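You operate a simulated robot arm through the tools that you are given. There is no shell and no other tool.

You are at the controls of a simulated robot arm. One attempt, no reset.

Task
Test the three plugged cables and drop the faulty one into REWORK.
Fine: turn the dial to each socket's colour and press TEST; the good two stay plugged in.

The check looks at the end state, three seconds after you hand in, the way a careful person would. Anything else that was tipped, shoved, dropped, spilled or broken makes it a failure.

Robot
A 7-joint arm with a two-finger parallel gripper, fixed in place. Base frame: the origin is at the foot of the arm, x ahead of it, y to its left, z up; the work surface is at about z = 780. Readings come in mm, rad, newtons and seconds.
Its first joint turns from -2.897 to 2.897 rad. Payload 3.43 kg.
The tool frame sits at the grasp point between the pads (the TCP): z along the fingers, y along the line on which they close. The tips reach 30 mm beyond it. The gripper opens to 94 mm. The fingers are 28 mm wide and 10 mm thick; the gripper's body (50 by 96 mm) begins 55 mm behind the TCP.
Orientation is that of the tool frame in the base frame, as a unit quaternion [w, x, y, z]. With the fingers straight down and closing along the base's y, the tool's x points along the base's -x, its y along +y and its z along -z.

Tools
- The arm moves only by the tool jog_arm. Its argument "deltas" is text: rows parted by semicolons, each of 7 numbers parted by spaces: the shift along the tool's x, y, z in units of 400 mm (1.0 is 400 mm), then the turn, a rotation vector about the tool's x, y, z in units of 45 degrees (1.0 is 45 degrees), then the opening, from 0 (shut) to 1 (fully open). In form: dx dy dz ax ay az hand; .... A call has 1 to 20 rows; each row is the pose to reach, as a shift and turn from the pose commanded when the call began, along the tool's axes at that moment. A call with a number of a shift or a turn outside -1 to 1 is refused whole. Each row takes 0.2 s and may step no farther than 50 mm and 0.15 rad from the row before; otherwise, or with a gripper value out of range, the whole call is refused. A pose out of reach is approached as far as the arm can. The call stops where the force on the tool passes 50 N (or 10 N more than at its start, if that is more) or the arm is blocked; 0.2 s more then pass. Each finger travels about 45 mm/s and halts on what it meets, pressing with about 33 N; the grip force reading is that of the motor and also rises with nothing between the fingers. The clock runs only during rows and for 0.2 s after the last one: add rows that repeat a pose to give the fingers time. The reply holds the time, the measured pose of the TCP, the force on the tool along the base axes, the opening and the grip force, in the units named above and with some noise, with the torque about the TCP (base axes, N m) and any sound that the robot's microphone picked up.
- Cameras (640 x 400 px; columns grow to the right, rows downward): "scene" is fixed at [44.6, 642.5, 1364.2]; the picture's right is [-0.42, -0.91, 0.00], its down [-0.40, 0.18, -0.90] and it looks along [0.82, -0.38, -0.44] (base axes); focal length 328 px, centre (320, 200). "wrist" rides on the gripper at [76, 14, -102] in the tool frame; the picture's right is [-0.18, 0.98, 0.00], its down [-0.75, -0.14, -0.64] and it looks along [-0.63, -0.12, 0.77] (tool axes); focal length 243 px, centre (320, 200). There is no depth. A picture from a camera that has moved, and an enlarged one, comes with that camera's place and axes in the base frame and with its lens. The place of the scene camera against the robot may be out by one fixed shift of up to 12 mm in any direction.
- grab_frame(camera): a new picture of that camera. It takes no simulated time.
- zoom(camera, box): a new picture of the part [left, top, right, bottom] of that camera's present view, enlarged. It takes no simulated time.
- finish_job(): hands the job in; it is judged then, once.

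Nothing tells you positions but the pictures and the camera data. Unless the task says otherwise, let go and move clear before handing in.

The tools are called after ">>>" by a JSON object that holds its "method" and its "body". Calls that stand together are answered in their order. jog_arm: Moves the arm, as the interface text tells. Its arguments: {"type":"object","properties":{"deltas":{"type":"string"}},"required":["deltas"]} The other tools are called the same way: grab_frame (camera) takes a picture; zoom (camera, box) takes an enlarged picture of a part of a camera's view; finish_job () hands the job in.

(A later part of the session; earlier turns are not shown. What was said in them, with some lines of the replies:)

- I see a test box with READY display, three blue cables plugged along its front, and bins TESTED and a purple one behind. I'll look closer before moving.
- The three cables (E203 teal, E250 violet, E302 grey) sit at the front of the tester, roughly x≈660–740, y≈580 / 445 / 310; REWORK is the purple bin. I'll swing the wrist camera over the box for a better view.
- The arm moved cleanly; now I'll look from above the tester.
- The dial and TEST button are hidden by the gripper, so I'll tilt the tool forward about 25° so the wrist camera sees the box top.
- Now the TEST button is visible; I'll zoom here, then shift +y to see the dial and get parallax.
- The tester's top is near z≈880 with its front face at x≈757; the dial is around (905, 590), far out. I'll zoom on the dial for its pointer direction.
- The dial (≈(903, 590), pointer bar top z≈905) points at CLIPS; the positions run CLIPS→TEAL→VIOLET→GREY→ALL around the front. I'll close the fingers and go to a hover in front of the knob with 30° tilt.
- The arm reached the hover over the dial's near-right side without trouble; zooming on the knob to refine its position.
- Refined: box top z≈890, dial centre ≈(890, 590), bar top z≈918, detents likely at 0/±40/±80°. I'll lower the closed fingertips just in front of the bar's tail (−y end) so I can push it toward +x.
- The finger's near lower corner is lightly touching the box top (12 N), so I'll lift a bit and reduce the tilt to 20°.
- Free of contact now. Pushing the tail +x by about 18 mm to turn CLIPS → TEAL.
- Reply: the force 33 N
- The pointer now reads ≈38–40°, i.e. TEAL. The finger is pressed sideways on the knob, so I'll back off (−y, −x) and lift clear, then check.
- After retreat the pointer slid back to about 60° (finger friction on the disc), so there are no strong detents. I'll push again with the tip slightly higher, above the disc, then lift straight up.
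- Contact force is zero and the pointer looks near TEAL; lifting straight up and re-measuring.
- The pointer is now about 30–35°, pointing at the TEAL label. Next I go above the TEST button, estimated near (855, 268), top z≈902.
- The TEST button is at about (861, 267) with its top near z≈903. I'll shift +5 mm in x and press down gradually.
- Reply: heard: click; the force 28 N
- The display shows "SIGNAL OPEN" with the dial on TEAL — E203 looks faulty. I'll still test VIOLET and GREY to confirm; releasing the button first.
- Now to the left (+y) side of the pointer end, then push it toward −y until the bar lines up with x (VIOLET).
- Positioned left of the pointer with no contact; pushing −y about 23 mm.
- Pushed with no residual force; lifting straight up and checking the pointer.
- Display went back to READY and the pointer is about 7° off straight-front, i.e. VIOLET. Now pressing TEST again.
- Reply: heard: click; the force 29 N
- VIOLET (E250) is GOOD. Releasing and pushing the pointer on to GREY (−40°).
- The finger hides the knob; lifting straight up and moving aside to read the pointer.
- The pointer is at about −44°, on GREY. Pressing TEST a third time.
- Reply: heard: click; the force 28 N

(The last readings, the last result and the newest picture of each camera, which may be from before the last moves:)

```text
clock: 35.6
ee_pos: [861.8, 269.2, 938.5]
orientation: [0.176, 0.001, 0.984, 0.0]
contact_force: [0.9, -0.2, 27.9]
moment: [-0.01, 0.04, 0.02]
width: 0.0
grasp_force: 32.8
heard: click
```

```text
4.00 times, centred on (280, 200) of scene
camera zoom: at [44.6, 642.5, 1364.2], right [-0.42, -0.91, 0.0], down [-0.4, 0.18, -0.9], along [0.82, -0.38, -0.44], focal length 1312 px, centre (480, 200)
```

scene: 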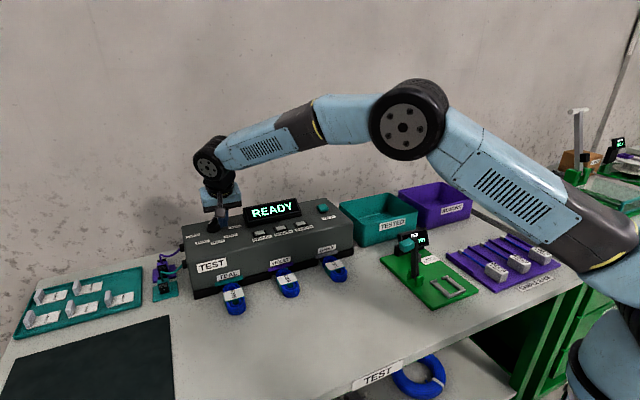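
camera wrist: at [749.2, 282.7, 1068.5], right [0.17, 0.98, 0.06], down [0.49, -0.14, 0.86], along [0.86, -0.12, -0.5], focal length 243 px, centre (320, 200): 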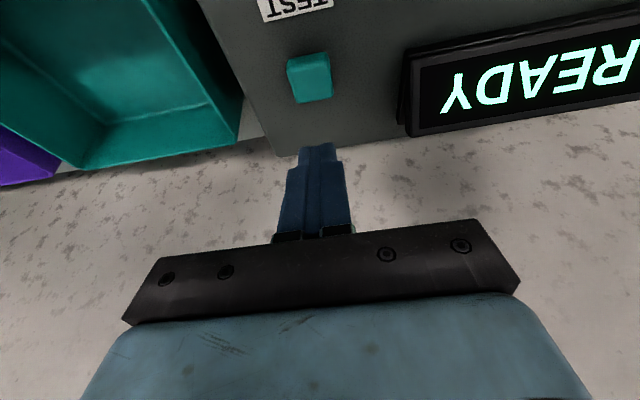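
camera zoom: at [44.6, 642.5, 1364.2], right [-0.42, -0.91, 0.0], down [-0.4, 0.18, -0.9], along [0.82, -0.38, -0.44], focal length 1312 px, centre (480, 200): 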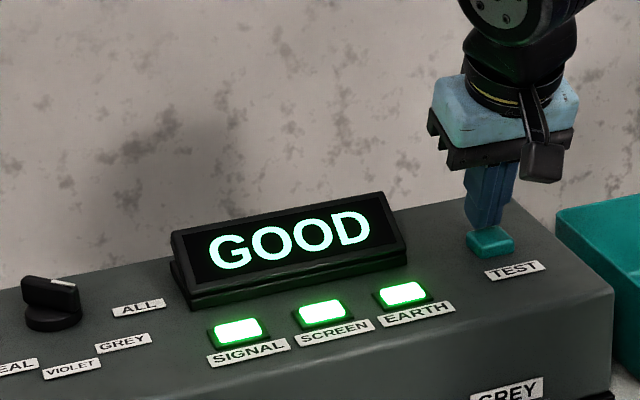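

GREY (E302) is GOOD too, so E203 in TEAL is the faulty one. Releasing the button and moving over E203 (≈(709, 581)) with the tool vertical and gripper open.

>>> {"method": "jog_arm", "body": {"deltas": "-0.0257 0 -0.0705 0 0 0 0; -0.0556 0 -0.1528 0 0 0 0; -0.0103 0.0869 -0.169 0 0.0493 0 0; 0.0349 0.1739 -0.1851 0 0.0987 0 0; 0.0802 0.2608 -0.2013 0 0.148 0 0; 0.1255 0.3478 -0.2175 0 0.1973 0 0.2; 0.1708 0.4347 -0.2336 0 0.2467 0 0.4; 0.216 0.5217 -0.2498 0 0.296 0 0.6; 0.2613 0.6086 -0.266 0 0.3453 0 0.8; 0.3066 0.6956 -0.2821 0 0.3947 0 1; 0.3518 0.7825 -0.2983 0 0.444 0 1; 0.3518 0.7825 -0.2983 0 0.444 0 1; 0.3518 0.7825 -0.2983 0 0.444 0 1"}}

>>> {"method": "grab_frame", "body": {"camera": "wrist"}}

>>> {"method": "grab_frame", "body": {"camera": "scene"}}

```text
clock: 38.4
ee_pos: [687.3, 581.3, 999.6]
orientation: [0.0, 0.001, 1.0, 0.0]
contact_force: [-0.2, -0.6, -1.5]
moment: [0.0, 0.0, 0.0]
width: 94.3
grasp_force: 0.1
```

```text
taken
camera wrist: at [611.3, 595.7, 1100.0], right [0.19, 0.98, 0.0], down [0.75, -0.14, 0.64], along [0.63, -0.12, -0.77], focal length 243 px, centre (320, 200)
```

wrist: 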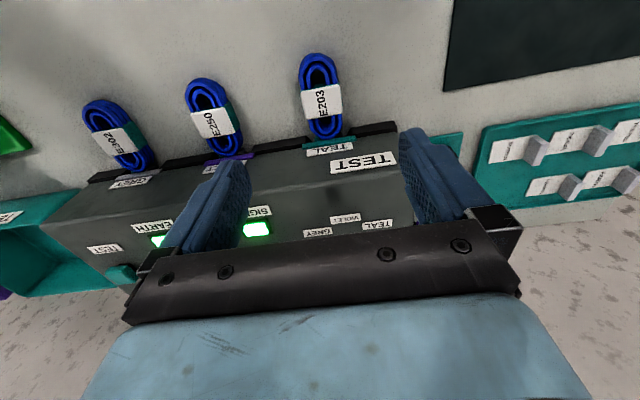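

```text
taken
```

scene: 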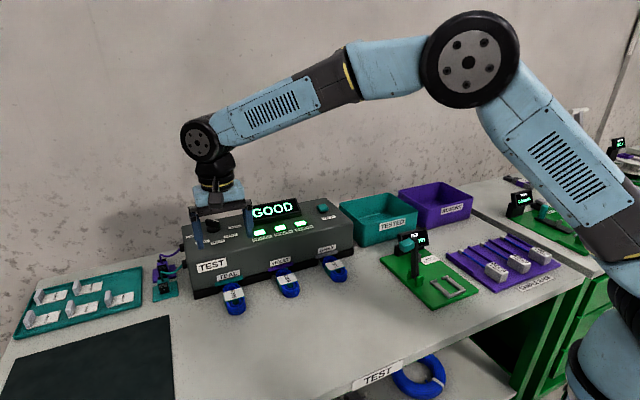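

Zooming on E203 and its plug from here.

>>> {"method": "zoom", "body": {"camera": "wrist", "box": [270, 40, 390, 160]}}

>>> {"method": "zoom", "body": {"camera": "scene", "box": [190, 260, 310, 330]}}

```text
3.33 times, centred on (330, 100) of wrist
camera zoom: at [611.3, 595.7, 1100.0], right [0.19, 0.98, 0.0], down [0.75, -0.14, 0.64], along [0.63, -0.12, -0.77], focal length 809 px, centre (287, 533)
```

zoom: 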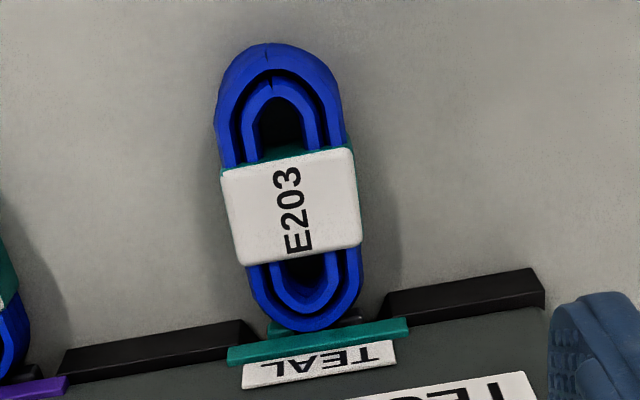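

```text
5.33 times, centred on (250, 295) of scene
camera zoom: at [44.6, 642.5, 1364.2], right [-0.42, -0.91, 0.0], down [-0.4, 0.18, -0.9], along [0.82, -0.38, -0.44], focal length 1749 px, centre (693, -307)
```

zoom: 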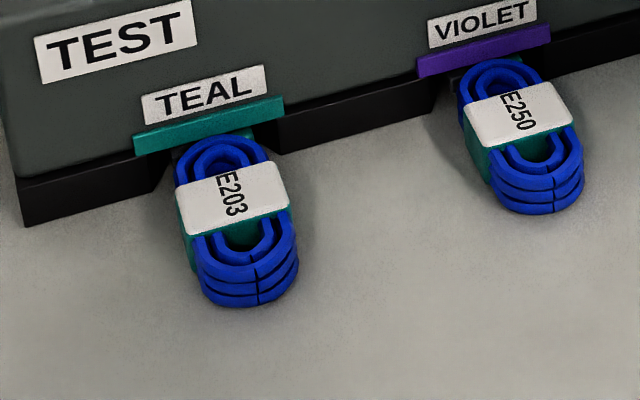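

E203's wrap is at about (708, 580), 48 mm wide, 34 mm long in x, top near z≈800; the coil hangs in a slot and should slide out along −x. Descending with open fingers around the wrap.

>>> {"method": "jog_arm", "body": {"deltas": "-0.045 -0.0025 0 0 0 0 1; -0.045 -0.0025 0.1 0 0 0 1; -0.045 -0.0025 0.2 0 0 0 1; -0.045 -0.0025 0.3 0 0 0 1; -0.045 -0.0025 0.38 0 0 0 1; -0.045 -0.0025 0.38 0 0 0 1"}}

>>> {"method": "grab_frame", "body": {"camera": "wrist"}}

>>> {"method": "zoom", "body": {"camera": "scene", "box": [160, 220, 320, 330]}}

```text
clock: 39.8
ee_pos: [707.5, 579.8, 848.3]
orientation: [0.0, 0.0, 1.0, 0.0]
contact_force: [-0.3, -0.5, 0.2]
moment: [0.04, 0.0, 0.02]
width: 94.2
grasp_force: 0.1
```

```text
taken
camera wrist: at [630.0, 594.0, 948.3], right [0.19, 0.98, 0.0], down [0.75, -0.14, 0.64], along [0.63, -0.12, -0.77], focal length 243 px, centre (320, 200)
```

wrist: 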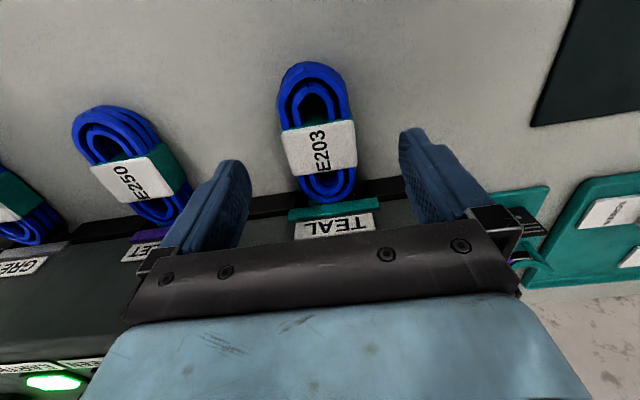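

```text
3.64 times, centred on (240, 275) of scene
camera zoom: at [44.6, 642.5, 1364.2], right [-0.42, -0.91, 0.0], down [-0.4, 0.18, -0.9], along [0.82, -0.38, -0.44], focal length 1193 px, centre (611, -73)
```

zoom: 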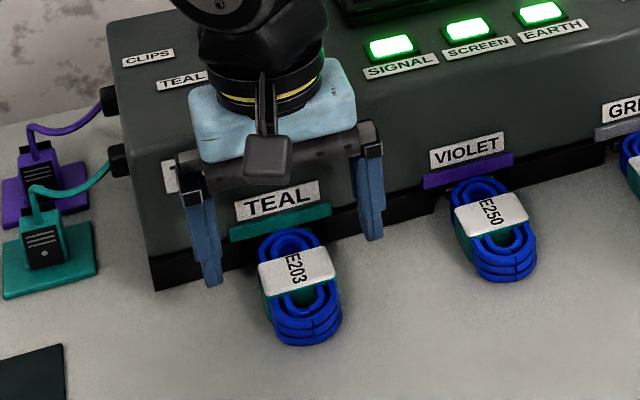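

Alignment is good (wrap centre ≈(705, 580)). Lowering to tips at z≈785 and closing on the wrap.

>>> {"method": "jog_arm", "body": {"deltas": "0.005 0 0.045 0 0 0 1; 0.005 0 0.07 0 0 0 1; 0.005 0 0.084 0 0 0 1; 0.005 0 0.084 0 0 0 1"}}

>>> {"method": "zoom", "body": {"camera": "scene", "box": [180, 230, 300, 330]}}

>>> {"method": "grab_frame", "body": {"camera": "wrist"}}

```text
clock: 40.8
ee_pos: [705.0, 580.5, 814.2]
orientation: [0.0, 0.0, 1.0, 0.0]
contact_force: [0.2, -0.6, 0.0]
moment: [-0.02, 0.0, -0.03]
width: 93.8
grasp_force: 0.0
```

```text
4.00 times, centred on (240, 280) of scene
camera zoom: at [44.6, 642.5, 1364.2], right [-0.42, -0.91, 0.0], down [-0.4, 0.18, -0.9], along [0.82, -0.38, -0.44], focal length 1312 px, centre (640, -120)
```

zoom: 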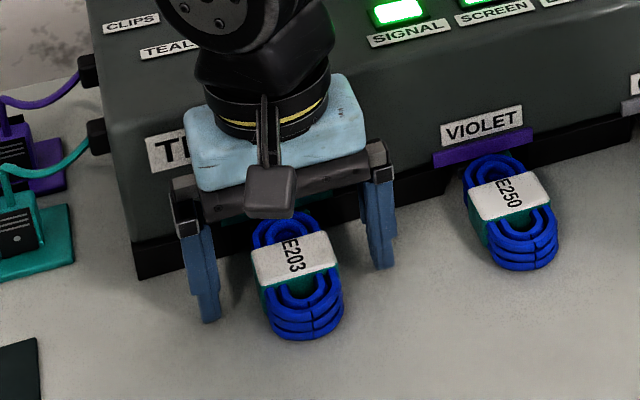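

```text
taken
camera wrist: at [627.7, 594.6, 914.3], right [0.18, 0.98, 0.0], down [0.75, -0.14, 0.64], along [0.63, -0.12, -0.77], focal length 243 px, centre (320, 200)
```

wrist: 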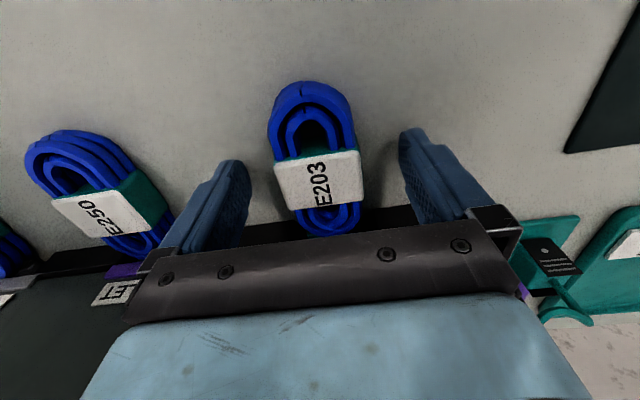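

Fingers straddle the wrap. Closing now.

>>> {"method": "jog_arm", "body": {"deltas": "0 0 0 0 0 0 0.6; 0 0 0 0 0 0 0.3; 0 0 0 0 0 0 0; 0 0 0 0 0 0 0; 0 0 0 0 0 0 0"}}

>>> {"method": "grab_frame", "body": {"camera": "wrist"}}

```text
clock: 42.0
ee_pos: [704.5, 580.1, 813.6]
orientation: [0.0, 0.0, 1.0, 0.0]
contact_force: [0.6, -0.1, -0.2]
moment: [-0.01, 0.01, 0.0]
width: 45.1
grasp_force: 32.9
```

```text
taken
camera wrist: at [627.6, 594.6, 914.4], right [0.18, 0.98, 0.0], down [0.75, -0.14, 0.64], along [0.63, -0.12, -0.77], focal length 243 px, centre (320, 200)
```

wrist: 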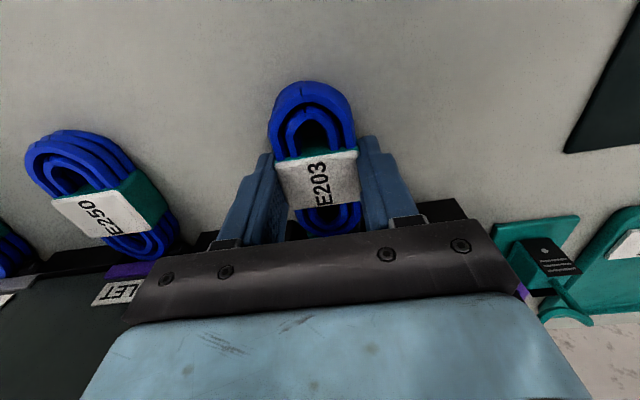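

Gripped at 45 mm. Pulling straight out along −x.

>>> {"method": "jog_arm", "body": {"deltas": "0.0125 0 0 0 0 0 0; 0.025 0 0 0 0 0 0; 0.0375 0 0 0 0 0 0; 0.05 0 0 0 0 0 0; 0.075 0 0 0 0 0 0; 0.1 0 0 0 0 0 0; 0.15 0 0 0 0 0 0; 0.2 0 0 0 0 0 0; 0.2 0 0 0 0 0 0"}}

>>> {"method": "grab_frame", "body": {"camera": "wrist"}}

>>> {"method": "zoom", "body": {"camera": "scene", "box": [180, 230, 360, 340]}}

```text
clock: 44.0
ee_pos: [624.4, 579.3, 814.2]
orientation: [0.0, 0.001, 1.0, 0.0]
contact_force: [0.4, 0.0, -0.2]
moment: [0.04, 0.01, 0.02]
width: 45.0
grasp_force: 32.5
```

```text
taken
camera wrist: at [546.6, 594.2, 914.4], right [0.18, 0.98, 0.0], down [0.75, -0.14, 0.64], along [0.63, -0.12, -0.77], focal length 243 px, centre (320, 200)
```

wrist: 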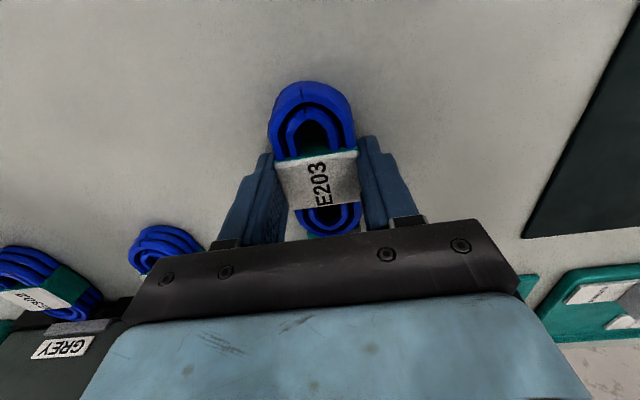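

```text
3.56 times, centred on (270, 285) of scene
camera zoom: at [44.6, 642.5, 1364.2], right [-0.42, -0.91, 0.0], down [-0.4, 0.18, -0.9], along [0.82, -0.38, -0.44], focal length 1166 px, centre (498, -102)
```

zoom: 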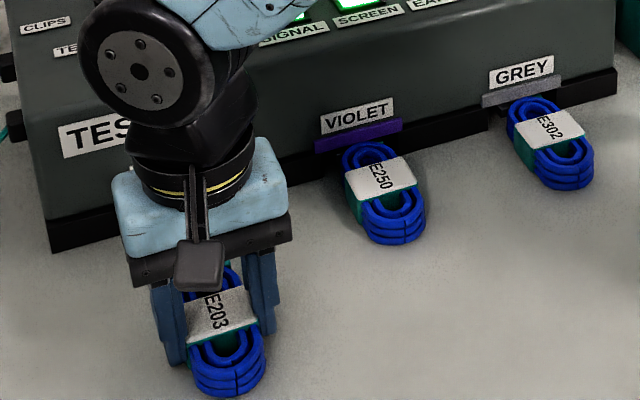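

E203 is out cleanly with the other two still plugged in. REWORK bin spans about x 767–927, y −270…−70, rim z≈869; lifting high and carrying the cable there.

>>> {"method": "jog_arm", "body": {"deltas": "0 0 -0.08 0 0 0 0; 0 0 -0.18 0 0 0 0; 0 0 -0.28 0 0 0 0; 0 0 -0.38 0 0 0 0; 0 0 -0.465 0 0 0 0; -0.0275 -0.0975 -0.465 0 0 0 0; -0.055 -0.195 -0.465 0 0 0 0; -0.0825 -0.2925 -0.465 0 0 0 0; -0.11 -0.39 -0.465 0 0 0 0; -0.1375 -0.4875 -0.465 0 0 0 0; -0.165 -0.585 -0.465 0 0 0 0; -0.1925 -0.6825 -0.465 0 0 0 0; -0.22 -0.78 -0.465 0 0 0 0; -0.2475 -0.8775 -0.465 0 0 0 0; -0.275 -0.975 -0.465 0 0 0 0; -0.275 -0.975 -0.465 0 0 0 0"}}

>>> {"method": "grab_frame", "body": {"camera": "scene"}}

>>> {"method": "grab_frame", "body": {"camera": "wrist"}}

```text
clock: 47.4
ee_pos: [735.1, 190.0, 999.9]
orientation: [0.0, -0.001, 1.0, 0.001]
contact_force: [0.0, 0.5, -1.2]
moment: [-0.02, 0.02, 0.0]
width: 45.1
grasp_force: 33.2
```

```text
taken
```

scene: 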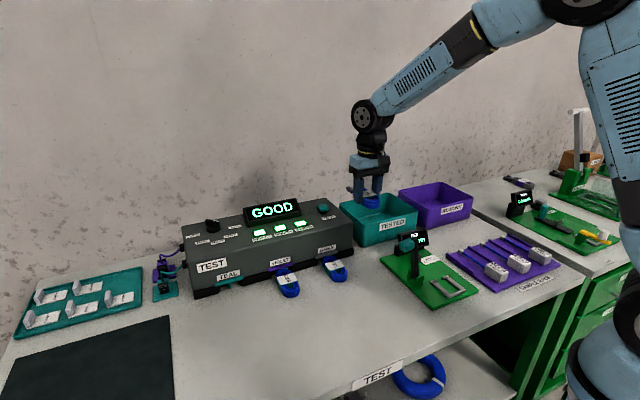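

```text
taken
camera wrist: at [657.0, 204.7, 1099.6], right [0.18, 0.98, 0.0], down [0.75, -0.14, 0.64], along [0.63, -0.12, -0.77], focal length 243 px, centre (320, 200)
```

wrist: 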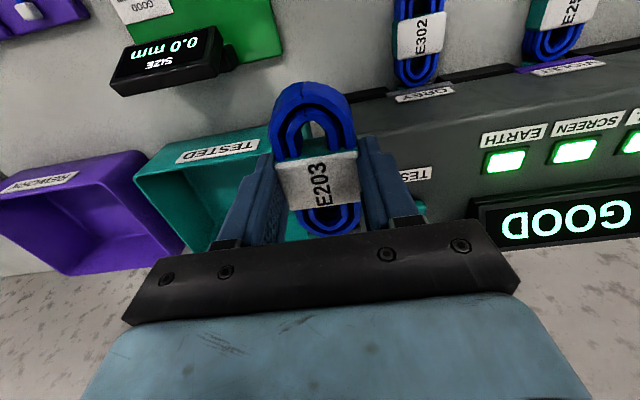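

Cable held securely at (735, 190, 1000). Continuing at this height to above the REWORK bin centre (≈(845, −170)).

>>> {"method": "jog_arm", "body": {"deltas": "-0.0275 -0.09 0 0 0 0 0; -0.055 -0.18 0 0 0 0 0; -0.0825 -0.27 0 0 0 0 0; -0.11 -0.36 0 0 0 0 0; -0.1375 -0.45 0 0 0 0 0; -0.165 -0.54 0 0 0 0 0; -0.1925 -0.63 0 0 0 0 0; -0.22 -0.72 0 0 0 0 0; -0.2475 -0.81 0 0 0 0 0; -0.275 -0.9 0 0 0 0 0; -0.275 -0.9 0 0 0 0 0"}}

>>> {"method": "grab_frame", "body": {"camera": "wrist"}}

>>> {"method": "zoom", "body": {"camera": "scene", "box": [350, 120, 510, 250]}}

```text
clock: 49.8
ee_pos: [844.3, -171.0, 1000.0]
orientation: [0.0, 0.0, 1.0, 0.0]
contact_force: [-0.2, 0.2, -1.2]
moment: [0.01, 0.04, 0.03]
width: 45.0
grasp_force: 32.6
```

```text
taken
camera wrist: at [767.0, -155.4, 1100.7], right [0.18, 0.98, 0.0], down [0.75, -0.14, 0.64], along [0.63, -0.12, -0.77], focal length 243 px, centre (320, 200)
```

wrist: 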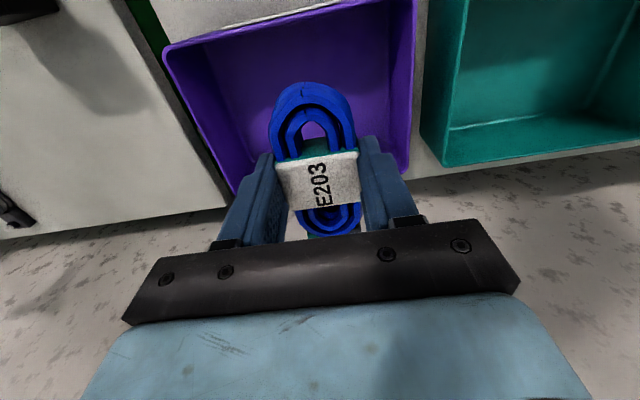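

```text
3.08 times, centred on (430, 185) of scene
camera zoom: at [44.6, 642.5, 1364.2], right [-0.42, -0.91, 0.0], down [-0.4, 0.18, -0.9], along [0.82, -0.38, -0.44], focal length 1009 px, centre (-18, 246)
```

zoom: 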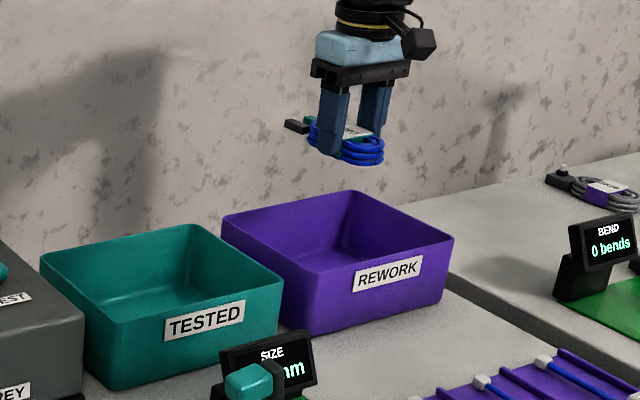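

The plug sticks out on the far (+x) side, so I want to measure its overall length against the bin before lowering.

>>> {"method": "zoom", "body": {"camera": "scene", "box": [410, 140, 490, 190]}}

>>> {"method": "zoom", "body": {"camera": "wrist", "box": [240, 60, 420, 240]}}

>>> {"method": "zoom", "body": {"camera": "scene", "box": [180, 230, 360, 320]}}

```text
8.00 times, centred on (450, 165) of scene
camera zoom: at [44.6, 642.5, 1364.2], right [-0.42, -0.91, 0.0], down [-0.4, 0.18, -0.9], along [0.82, -0.38, -0.44], focal length 2624 px, centre (-720, 480)
```

zoom: 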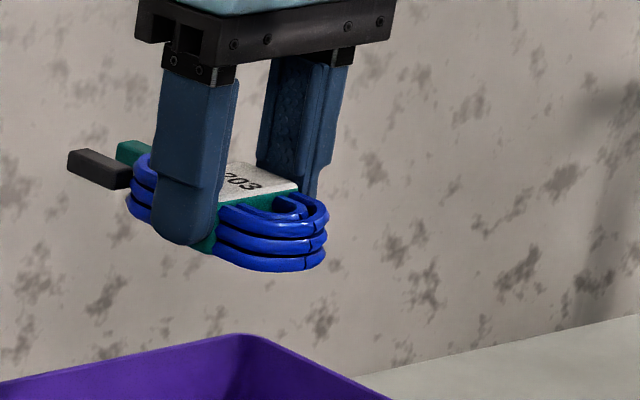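

```text
2.22 times, centred on (330, 150) of wrist
camera zoom: at [767.0, -155.4, 1100.7], right [0.18, 0.98, 0.0], down [0.75, -0.14, 0.64], along [0.63, -0.12, -0.77], focal length 539 px, centre (298, 311)
```

zoom: 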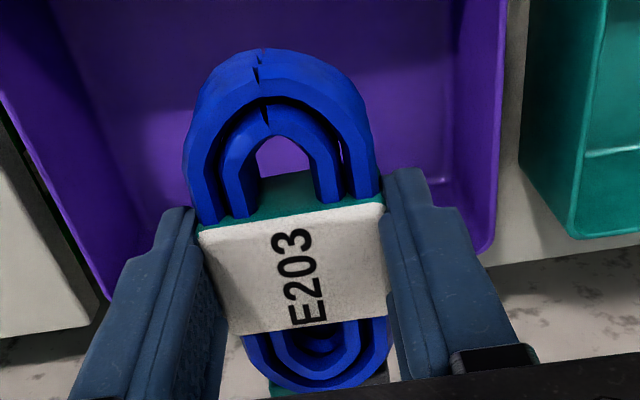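

```text
3.56 times, centred on (270, 275) of scene
camera zoom: at [44.6, 642.5, 1364.2], right [-0.42, -0.91, 0.0], down [-0.4, 0.18, -0.9], along [0.82, -0.38, -0.44], focal length 1166 px, centre (498, -67)
```

zoom: 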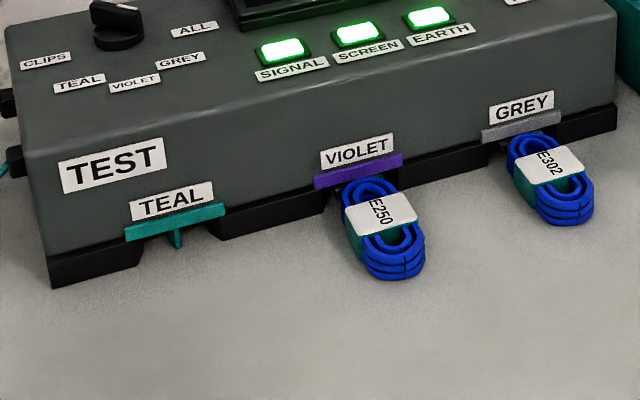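

The plug extends ~104 mm past the grasp point (total ≈156 mm), too long for the bin's x dimension. I'll rotate the tool 90° about vertical so the cable lies along the bin's longer y side.

>>> {"method": "jog_arm", "body": {"deltas": "0 0 0 0 0 0.17 0; 0 0 0 0 0 0.34 0; 0 0 0 0 0 0.51 0; 0 0 0 0 0 0.68 0; 0 0 0 0 0 0.85 0; 0 0 0 0 0 1 0; 0 0 0 0 0 1 0"}}

>>> {"method": "jog_arm", "body": {"deltas": "0 0 0 0 0 0.17 0; 0 0 0 0 0 0.34 0; 0 0 0 0 0 0.51 0; 0 0 0 0 0 0.68 0; 0 0 0 0 0 0.85 0; 0 0 0 0 0 1 0; 0 0 0 0 0 1 0"}}

>>> {"method": "zoom", "body": {"camera": "scene", "box": [350, 120, 510, 250]}}

>>> {"method": "grab_frame", "body": {"camera": "wrist"}}

```text
clock: 51.4
ee_pos: [845.0, -171.2, 998.9]
orientation: [0.0, 0.384, 0.923, 0.0]
contact_force: [0.5, 0.3, -1.7]
moment: [0.01, 0.02, -0.01]
width: 45.0
grasp_force: 33.0
```

```text
clock: 53.0
ee_pos: [843.7, -169.9, 999.4]
orientation: [-0.001, 0.708, 0.707, 0.0]
contact_force: [0.2, 0.4, -0.2]
moment: [0.01, 0.03, -0.02]
width: 45.0
grasp_force: 32.9
```

```text
3.08 times, centred on (430, 185) of scene
camera zoom: at [44.6, 642.5, 1364.2], right [-0.42, -0.91, 0.0], down [-0.4, 0.18, -0.9], along [0.82, -0.38, -0.44], focal length 1009 px, centre (-18, 246)
```

zoom: 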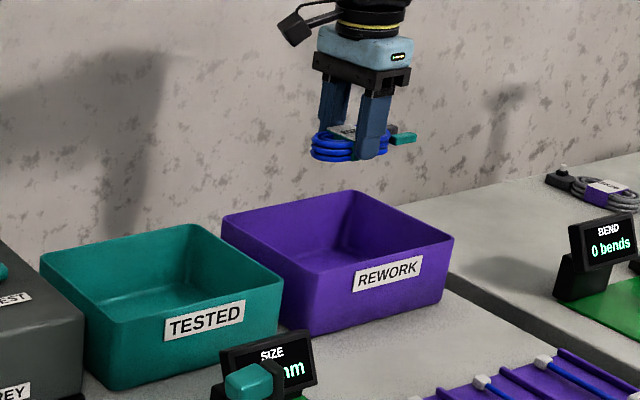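

```text
taken
camera wrist: at [857.8, -93.4, 1100.3], right [0.98, -0.19, 0.0], down [-0.14, -0.75, 0.64], along [-0.12, -0.63, -0.77], focal length 243 px, centre (320, 200)
```

wrist: 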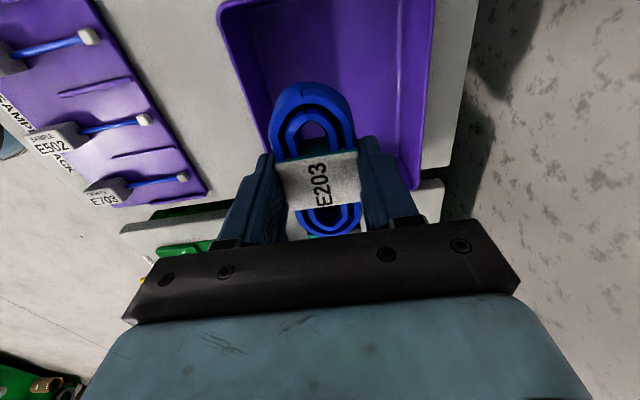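

The cable now runs along y with the plug toward −y. Shifting +26 mm in y to centre it over the bin and lowering partway.

>>> {"method": "jog_arm", "body": {"deltas": "0.065 0.0075 0 0 0 0 0; 0.065 0.0075 0.1 0 0 0 0; 0.065 0.0075 0.2 0 0 0 0; 0.065 0.0075 0.2 0 0 0 0"}}

>>> {"method": "zoom", "body": {"camera": "scene", "box": [350, 120, 510, 250]}}

>>> {"method": "grab_frame", "body": {"camera": "wrist"}}

```text
clock: 54.0
ee_pos: [846.8, -144.4, 918.3]
orientation: [-0.001, 0.707, 0.707, 0.0]
contact_force: [-0.7, 0.8, -1.3]
moment: [0.03, -0.02, 0.05]
width: 45.4
grasp_force: 33.0
```

```text
3.08 times, centred on (430, 185) of scene
camera zoom: at [44.6, 642.5, 1364.2], right [-0.42, -0.91, 0.0], down [-0.4, 0.18, -0.9], along [0.82, -0.38, -0.44], focal length 1009 px, centre (-18, 246)
```

zoom: 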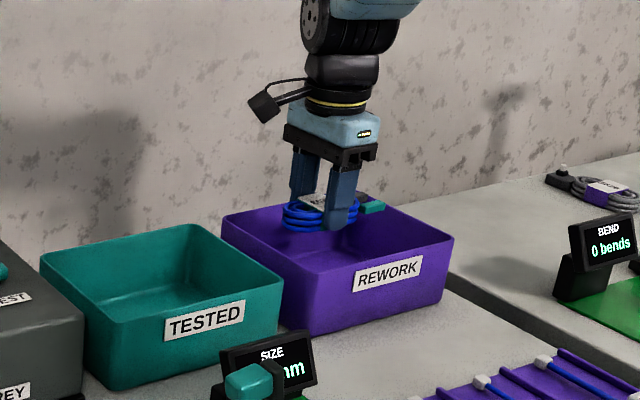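

```text
taken
camera wrist: at [860.2, -67.8, 1019.4], right [0.98, -0.18, 0.0], down [-0.14, -0.75, 0.64], along [-0.12, -0.63, -0.77], focal length 243 px, centre (320, 200)
```

wrist: 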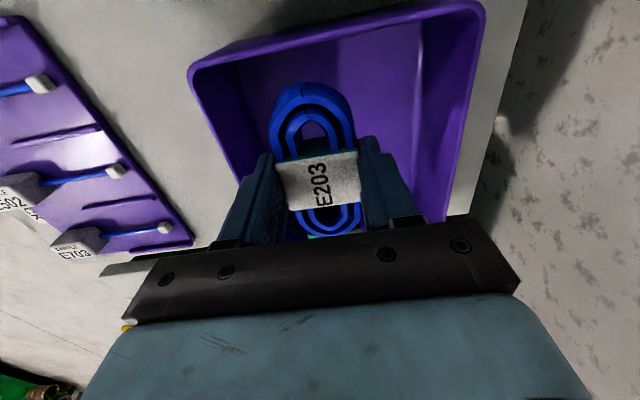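

Bin rims measured closer: x≈782–939, +y rim ≈ −80. I'll shift +12 mm in x and −10 mm in y, then lower to just above the bin floor.

>>> {"method": "jog_arm", "body": {"deltas": "-0.025 0.03 0 0 0 0 0; -0.025 0.03 0.06 0 0 0 0; -0.025 0.03 0.12 0 0 0 0; -0.025 0.03 0.17 0 0 0 0; -0.025 0.03 0.2 0 0 0 0; -0.025 0.03 0.22 0 0 0 0; -0.025 0.03 0.22 0 0 0 0"}}

>>> {"method": "zoom", "body": {"camera": "scene", "box": [350, 120, 510, 250]}}

>>> {"method": "grab_frame", "body": {"camera": "wrist"}}

```text
clock: 55.6
ee_pos: [858.6, -154.8, 831.1]
orientation: [0.0, 0.708, 0.706, 0.0]
contact_force: [0.3, 0.2, -1.5]
moment: [0.01, -0.01, 0.01]
width: 45.1
grasp_force: 33.3
```

```text
3.08 times, centred on (430, 185) of scene
camera zoom: at [44.6, 642.5, 1364.2], right [-0.42, -0.91, 0.0], down [-0.4, 0.18, -0.9], along [0.82, -0.38, -0.44], focal length 1009 px, centre (-18, 246)
```

zoom: 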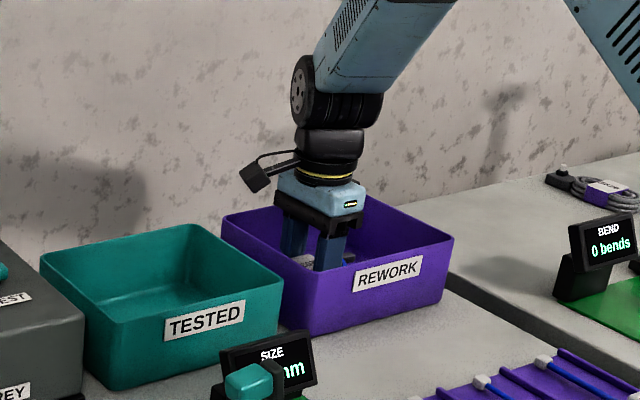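

```text
taken
camera wrist: at [871.9, -78.0, 932.2], right [0.98, -0.19, 0.0], down [-0.14, -0.75, 0.64], along [-0.12, -0.63, -0.77], focal length 243 px, centre (320, 200)
```

wrist: 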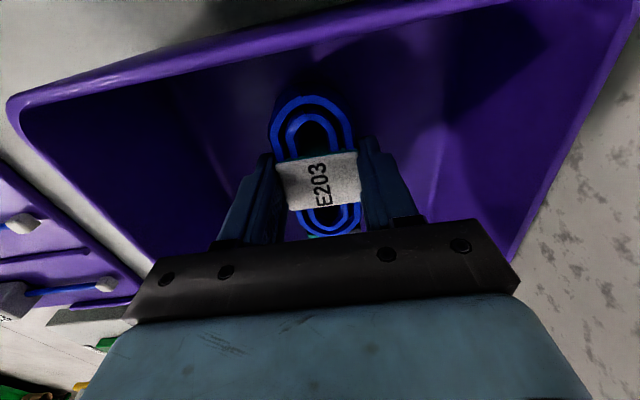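

The cable is inside the bin, no contact. Lowering a few more mm and releasing with a limited opening.

>>> {"method": "jog_arm", "body": {"deltas": "0 0 0.005 0 0 0 0; 0 0 0.01 0 0 0 0; 0 0 0.015 0 0 0 0; 0 0 0.015 0 0 0 0"}}

```text
clock: 56.6
ee_pos: [860.1, -154.2, 826.3]
orientation: [-0.001, 0.707, 0.707, -0.001]
contact_force: [-0.3, 0.7, -0.4]
moment: [0.01, 0.02, -0.02]
width: 45.3
grasp_force: 32.7
```

Still no floor contact; lowering a little further in small steps, then opening.

>>> {"method": "jog_arm", "body": {"deltas": "0 0 0.005 0 0 0 0; 0 0 0.01 0 0 0 0; 0 0 0.01 0 0 0 0; 0 0 0.01 0 0 0 0.6; 0 0 0.01 0 0 0 0.72; 0 0 0.01 0 0 0 0.72; 0 0 0.01 0 0 0 0.72"}}

>>> {"method": "grab_frame", "body": {"camera": "wrist"}}

```text
clock: 58.2
ee_pos: [859.8, -155.1, 821.6]
orientation: [0.0, 0.707, 0.707, 0.0]
contact_force: [0.6, -0.1, 0.1]
moment: [0.0, -0.01, -0.02]
width: 67.5
grasp_force: 0.1
```

```text
taken
camera wrist: at [872.2, -78.2, 922.1], right [0.98, -0.18, 0.0], down [-0.14, -0.75, 0.64], along [-0.12, -0.63, -0.77], focal length 243 px, centre (320, 200)
```

wrist: 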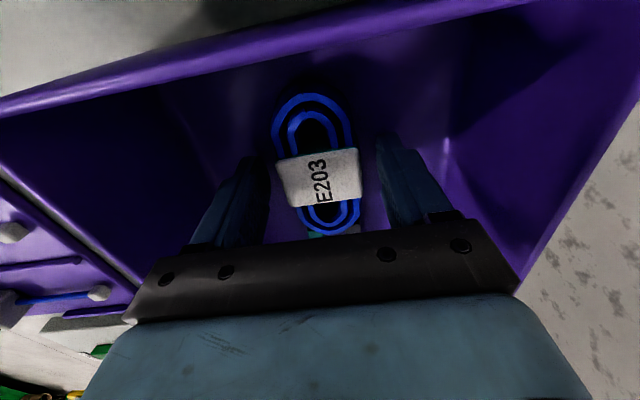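

Released; the cable lies on the bin floor. Raising straight up clear of the bin.

>>> {"method": "jog_arm", "body": {"deltas": "0 0 -0.05 0 0 0 0.72; 0 0 -0.12 0 0 0 0.72; 0 0 -0.22 0 0 0 0.72; 0 0 -0.32 0 0 0 0.72; 0 0 -0.42 0 0 0 0.72; 0 0 -0.5 0 0 0 0.72; 0 0 -0.5 0 0 0 0.72"}}

>>> {"method": "grab_frame", "body": {"camera": "wrist"}}

>>> {"method": "grab_frame", "body": {"camera": "scene"}}

>>> {"method": "zoom", "body": {"camera": "scene", "box": [180, 200, 360, 310]}}

```text
clock: 59.8
ee_pos: [861.7, -154.4, 1021.0]
orientation: [0.0, 0.708, 0.706, 0.0]
contact_force: [0.3, -0.3, -0.7]
moment: [0.02, -0.01, 0.0]
width: 67.3
grasp_force: 0.1
```

```text
taken
camera wrist: at [873.9, -78.4, 1121.7], right [0.98, -0.18, 0.0], down [-0.14, -0.75, 0.64], along [-0.12, -0.63, -0.77], focal length 243 px, centre (320, 200)
```

wrist: 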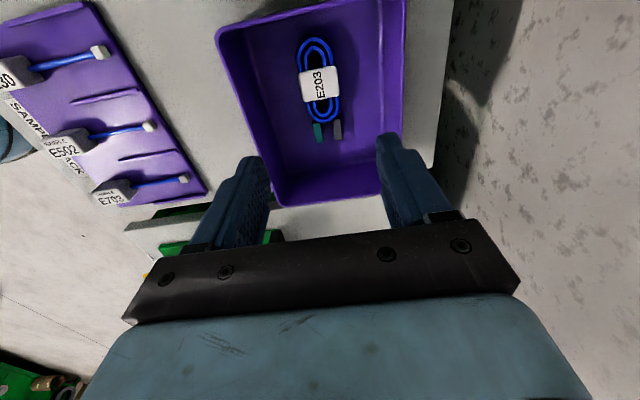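

```text
taken
```

scene: 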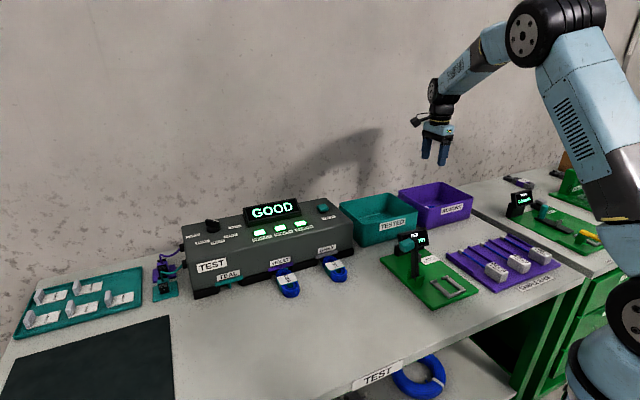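

```text
3.56 times, centred on (270, 255) of scene
camera zoom: at [44.6, 642.5, 1364.2], right [-0.42, -0.91, 0.0], down [-0.4, 0.18, -0.9], along [0.82, -0.38, -0.44], focal length 1166 px, centre (498, 4)
```

zoom: 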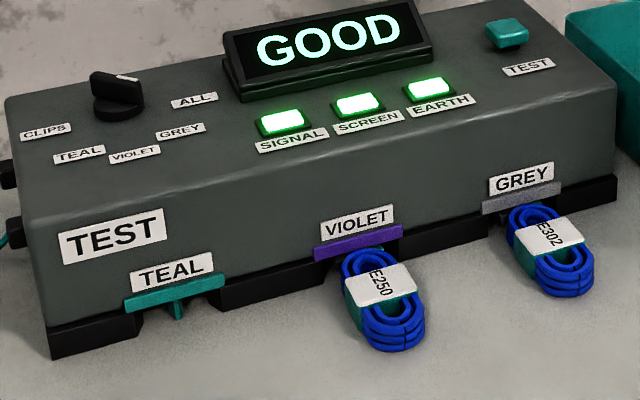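

E203 lies flat in REWORK, E250 and E302 are still plugged in (both tested GOOD), and the arm is clear of everything. Handing in.

>>> {"method": "finish_job", "body": {}}

```text
The job is handed in.
```

I tested all three cables, and the faulty one, E203 from the TEAL socket, is now lying flat in the REWORK bin. The job is handed in; I haven't seen the checker's verdict.

| Socket | Cable | Test result | Where it is now |
|---|---|---|---|
| TEAL | E203 | SIGNAL OPEN | REWORK bin |
| VIOLET | E250 | GOOD | still plugged in |
| GREY | E302 | GOOD | still plugged in |

- **Dial:** it has no strong click positions, so I checked its direction by camera before each test. For TEAL it sat about 30° round from VIOLET, within a few degrees of the TEAL label. It is still set to GREY.
- **Contact with the tester:** a fingertip lightly touched the tester's top once (about 12 N), and the finger pressed sideways on the dial while I turned it. I saw no damage or movement from either.

The final pictures show nothing else disturbed. The arm let go and was raised well above the bin before I handed in.
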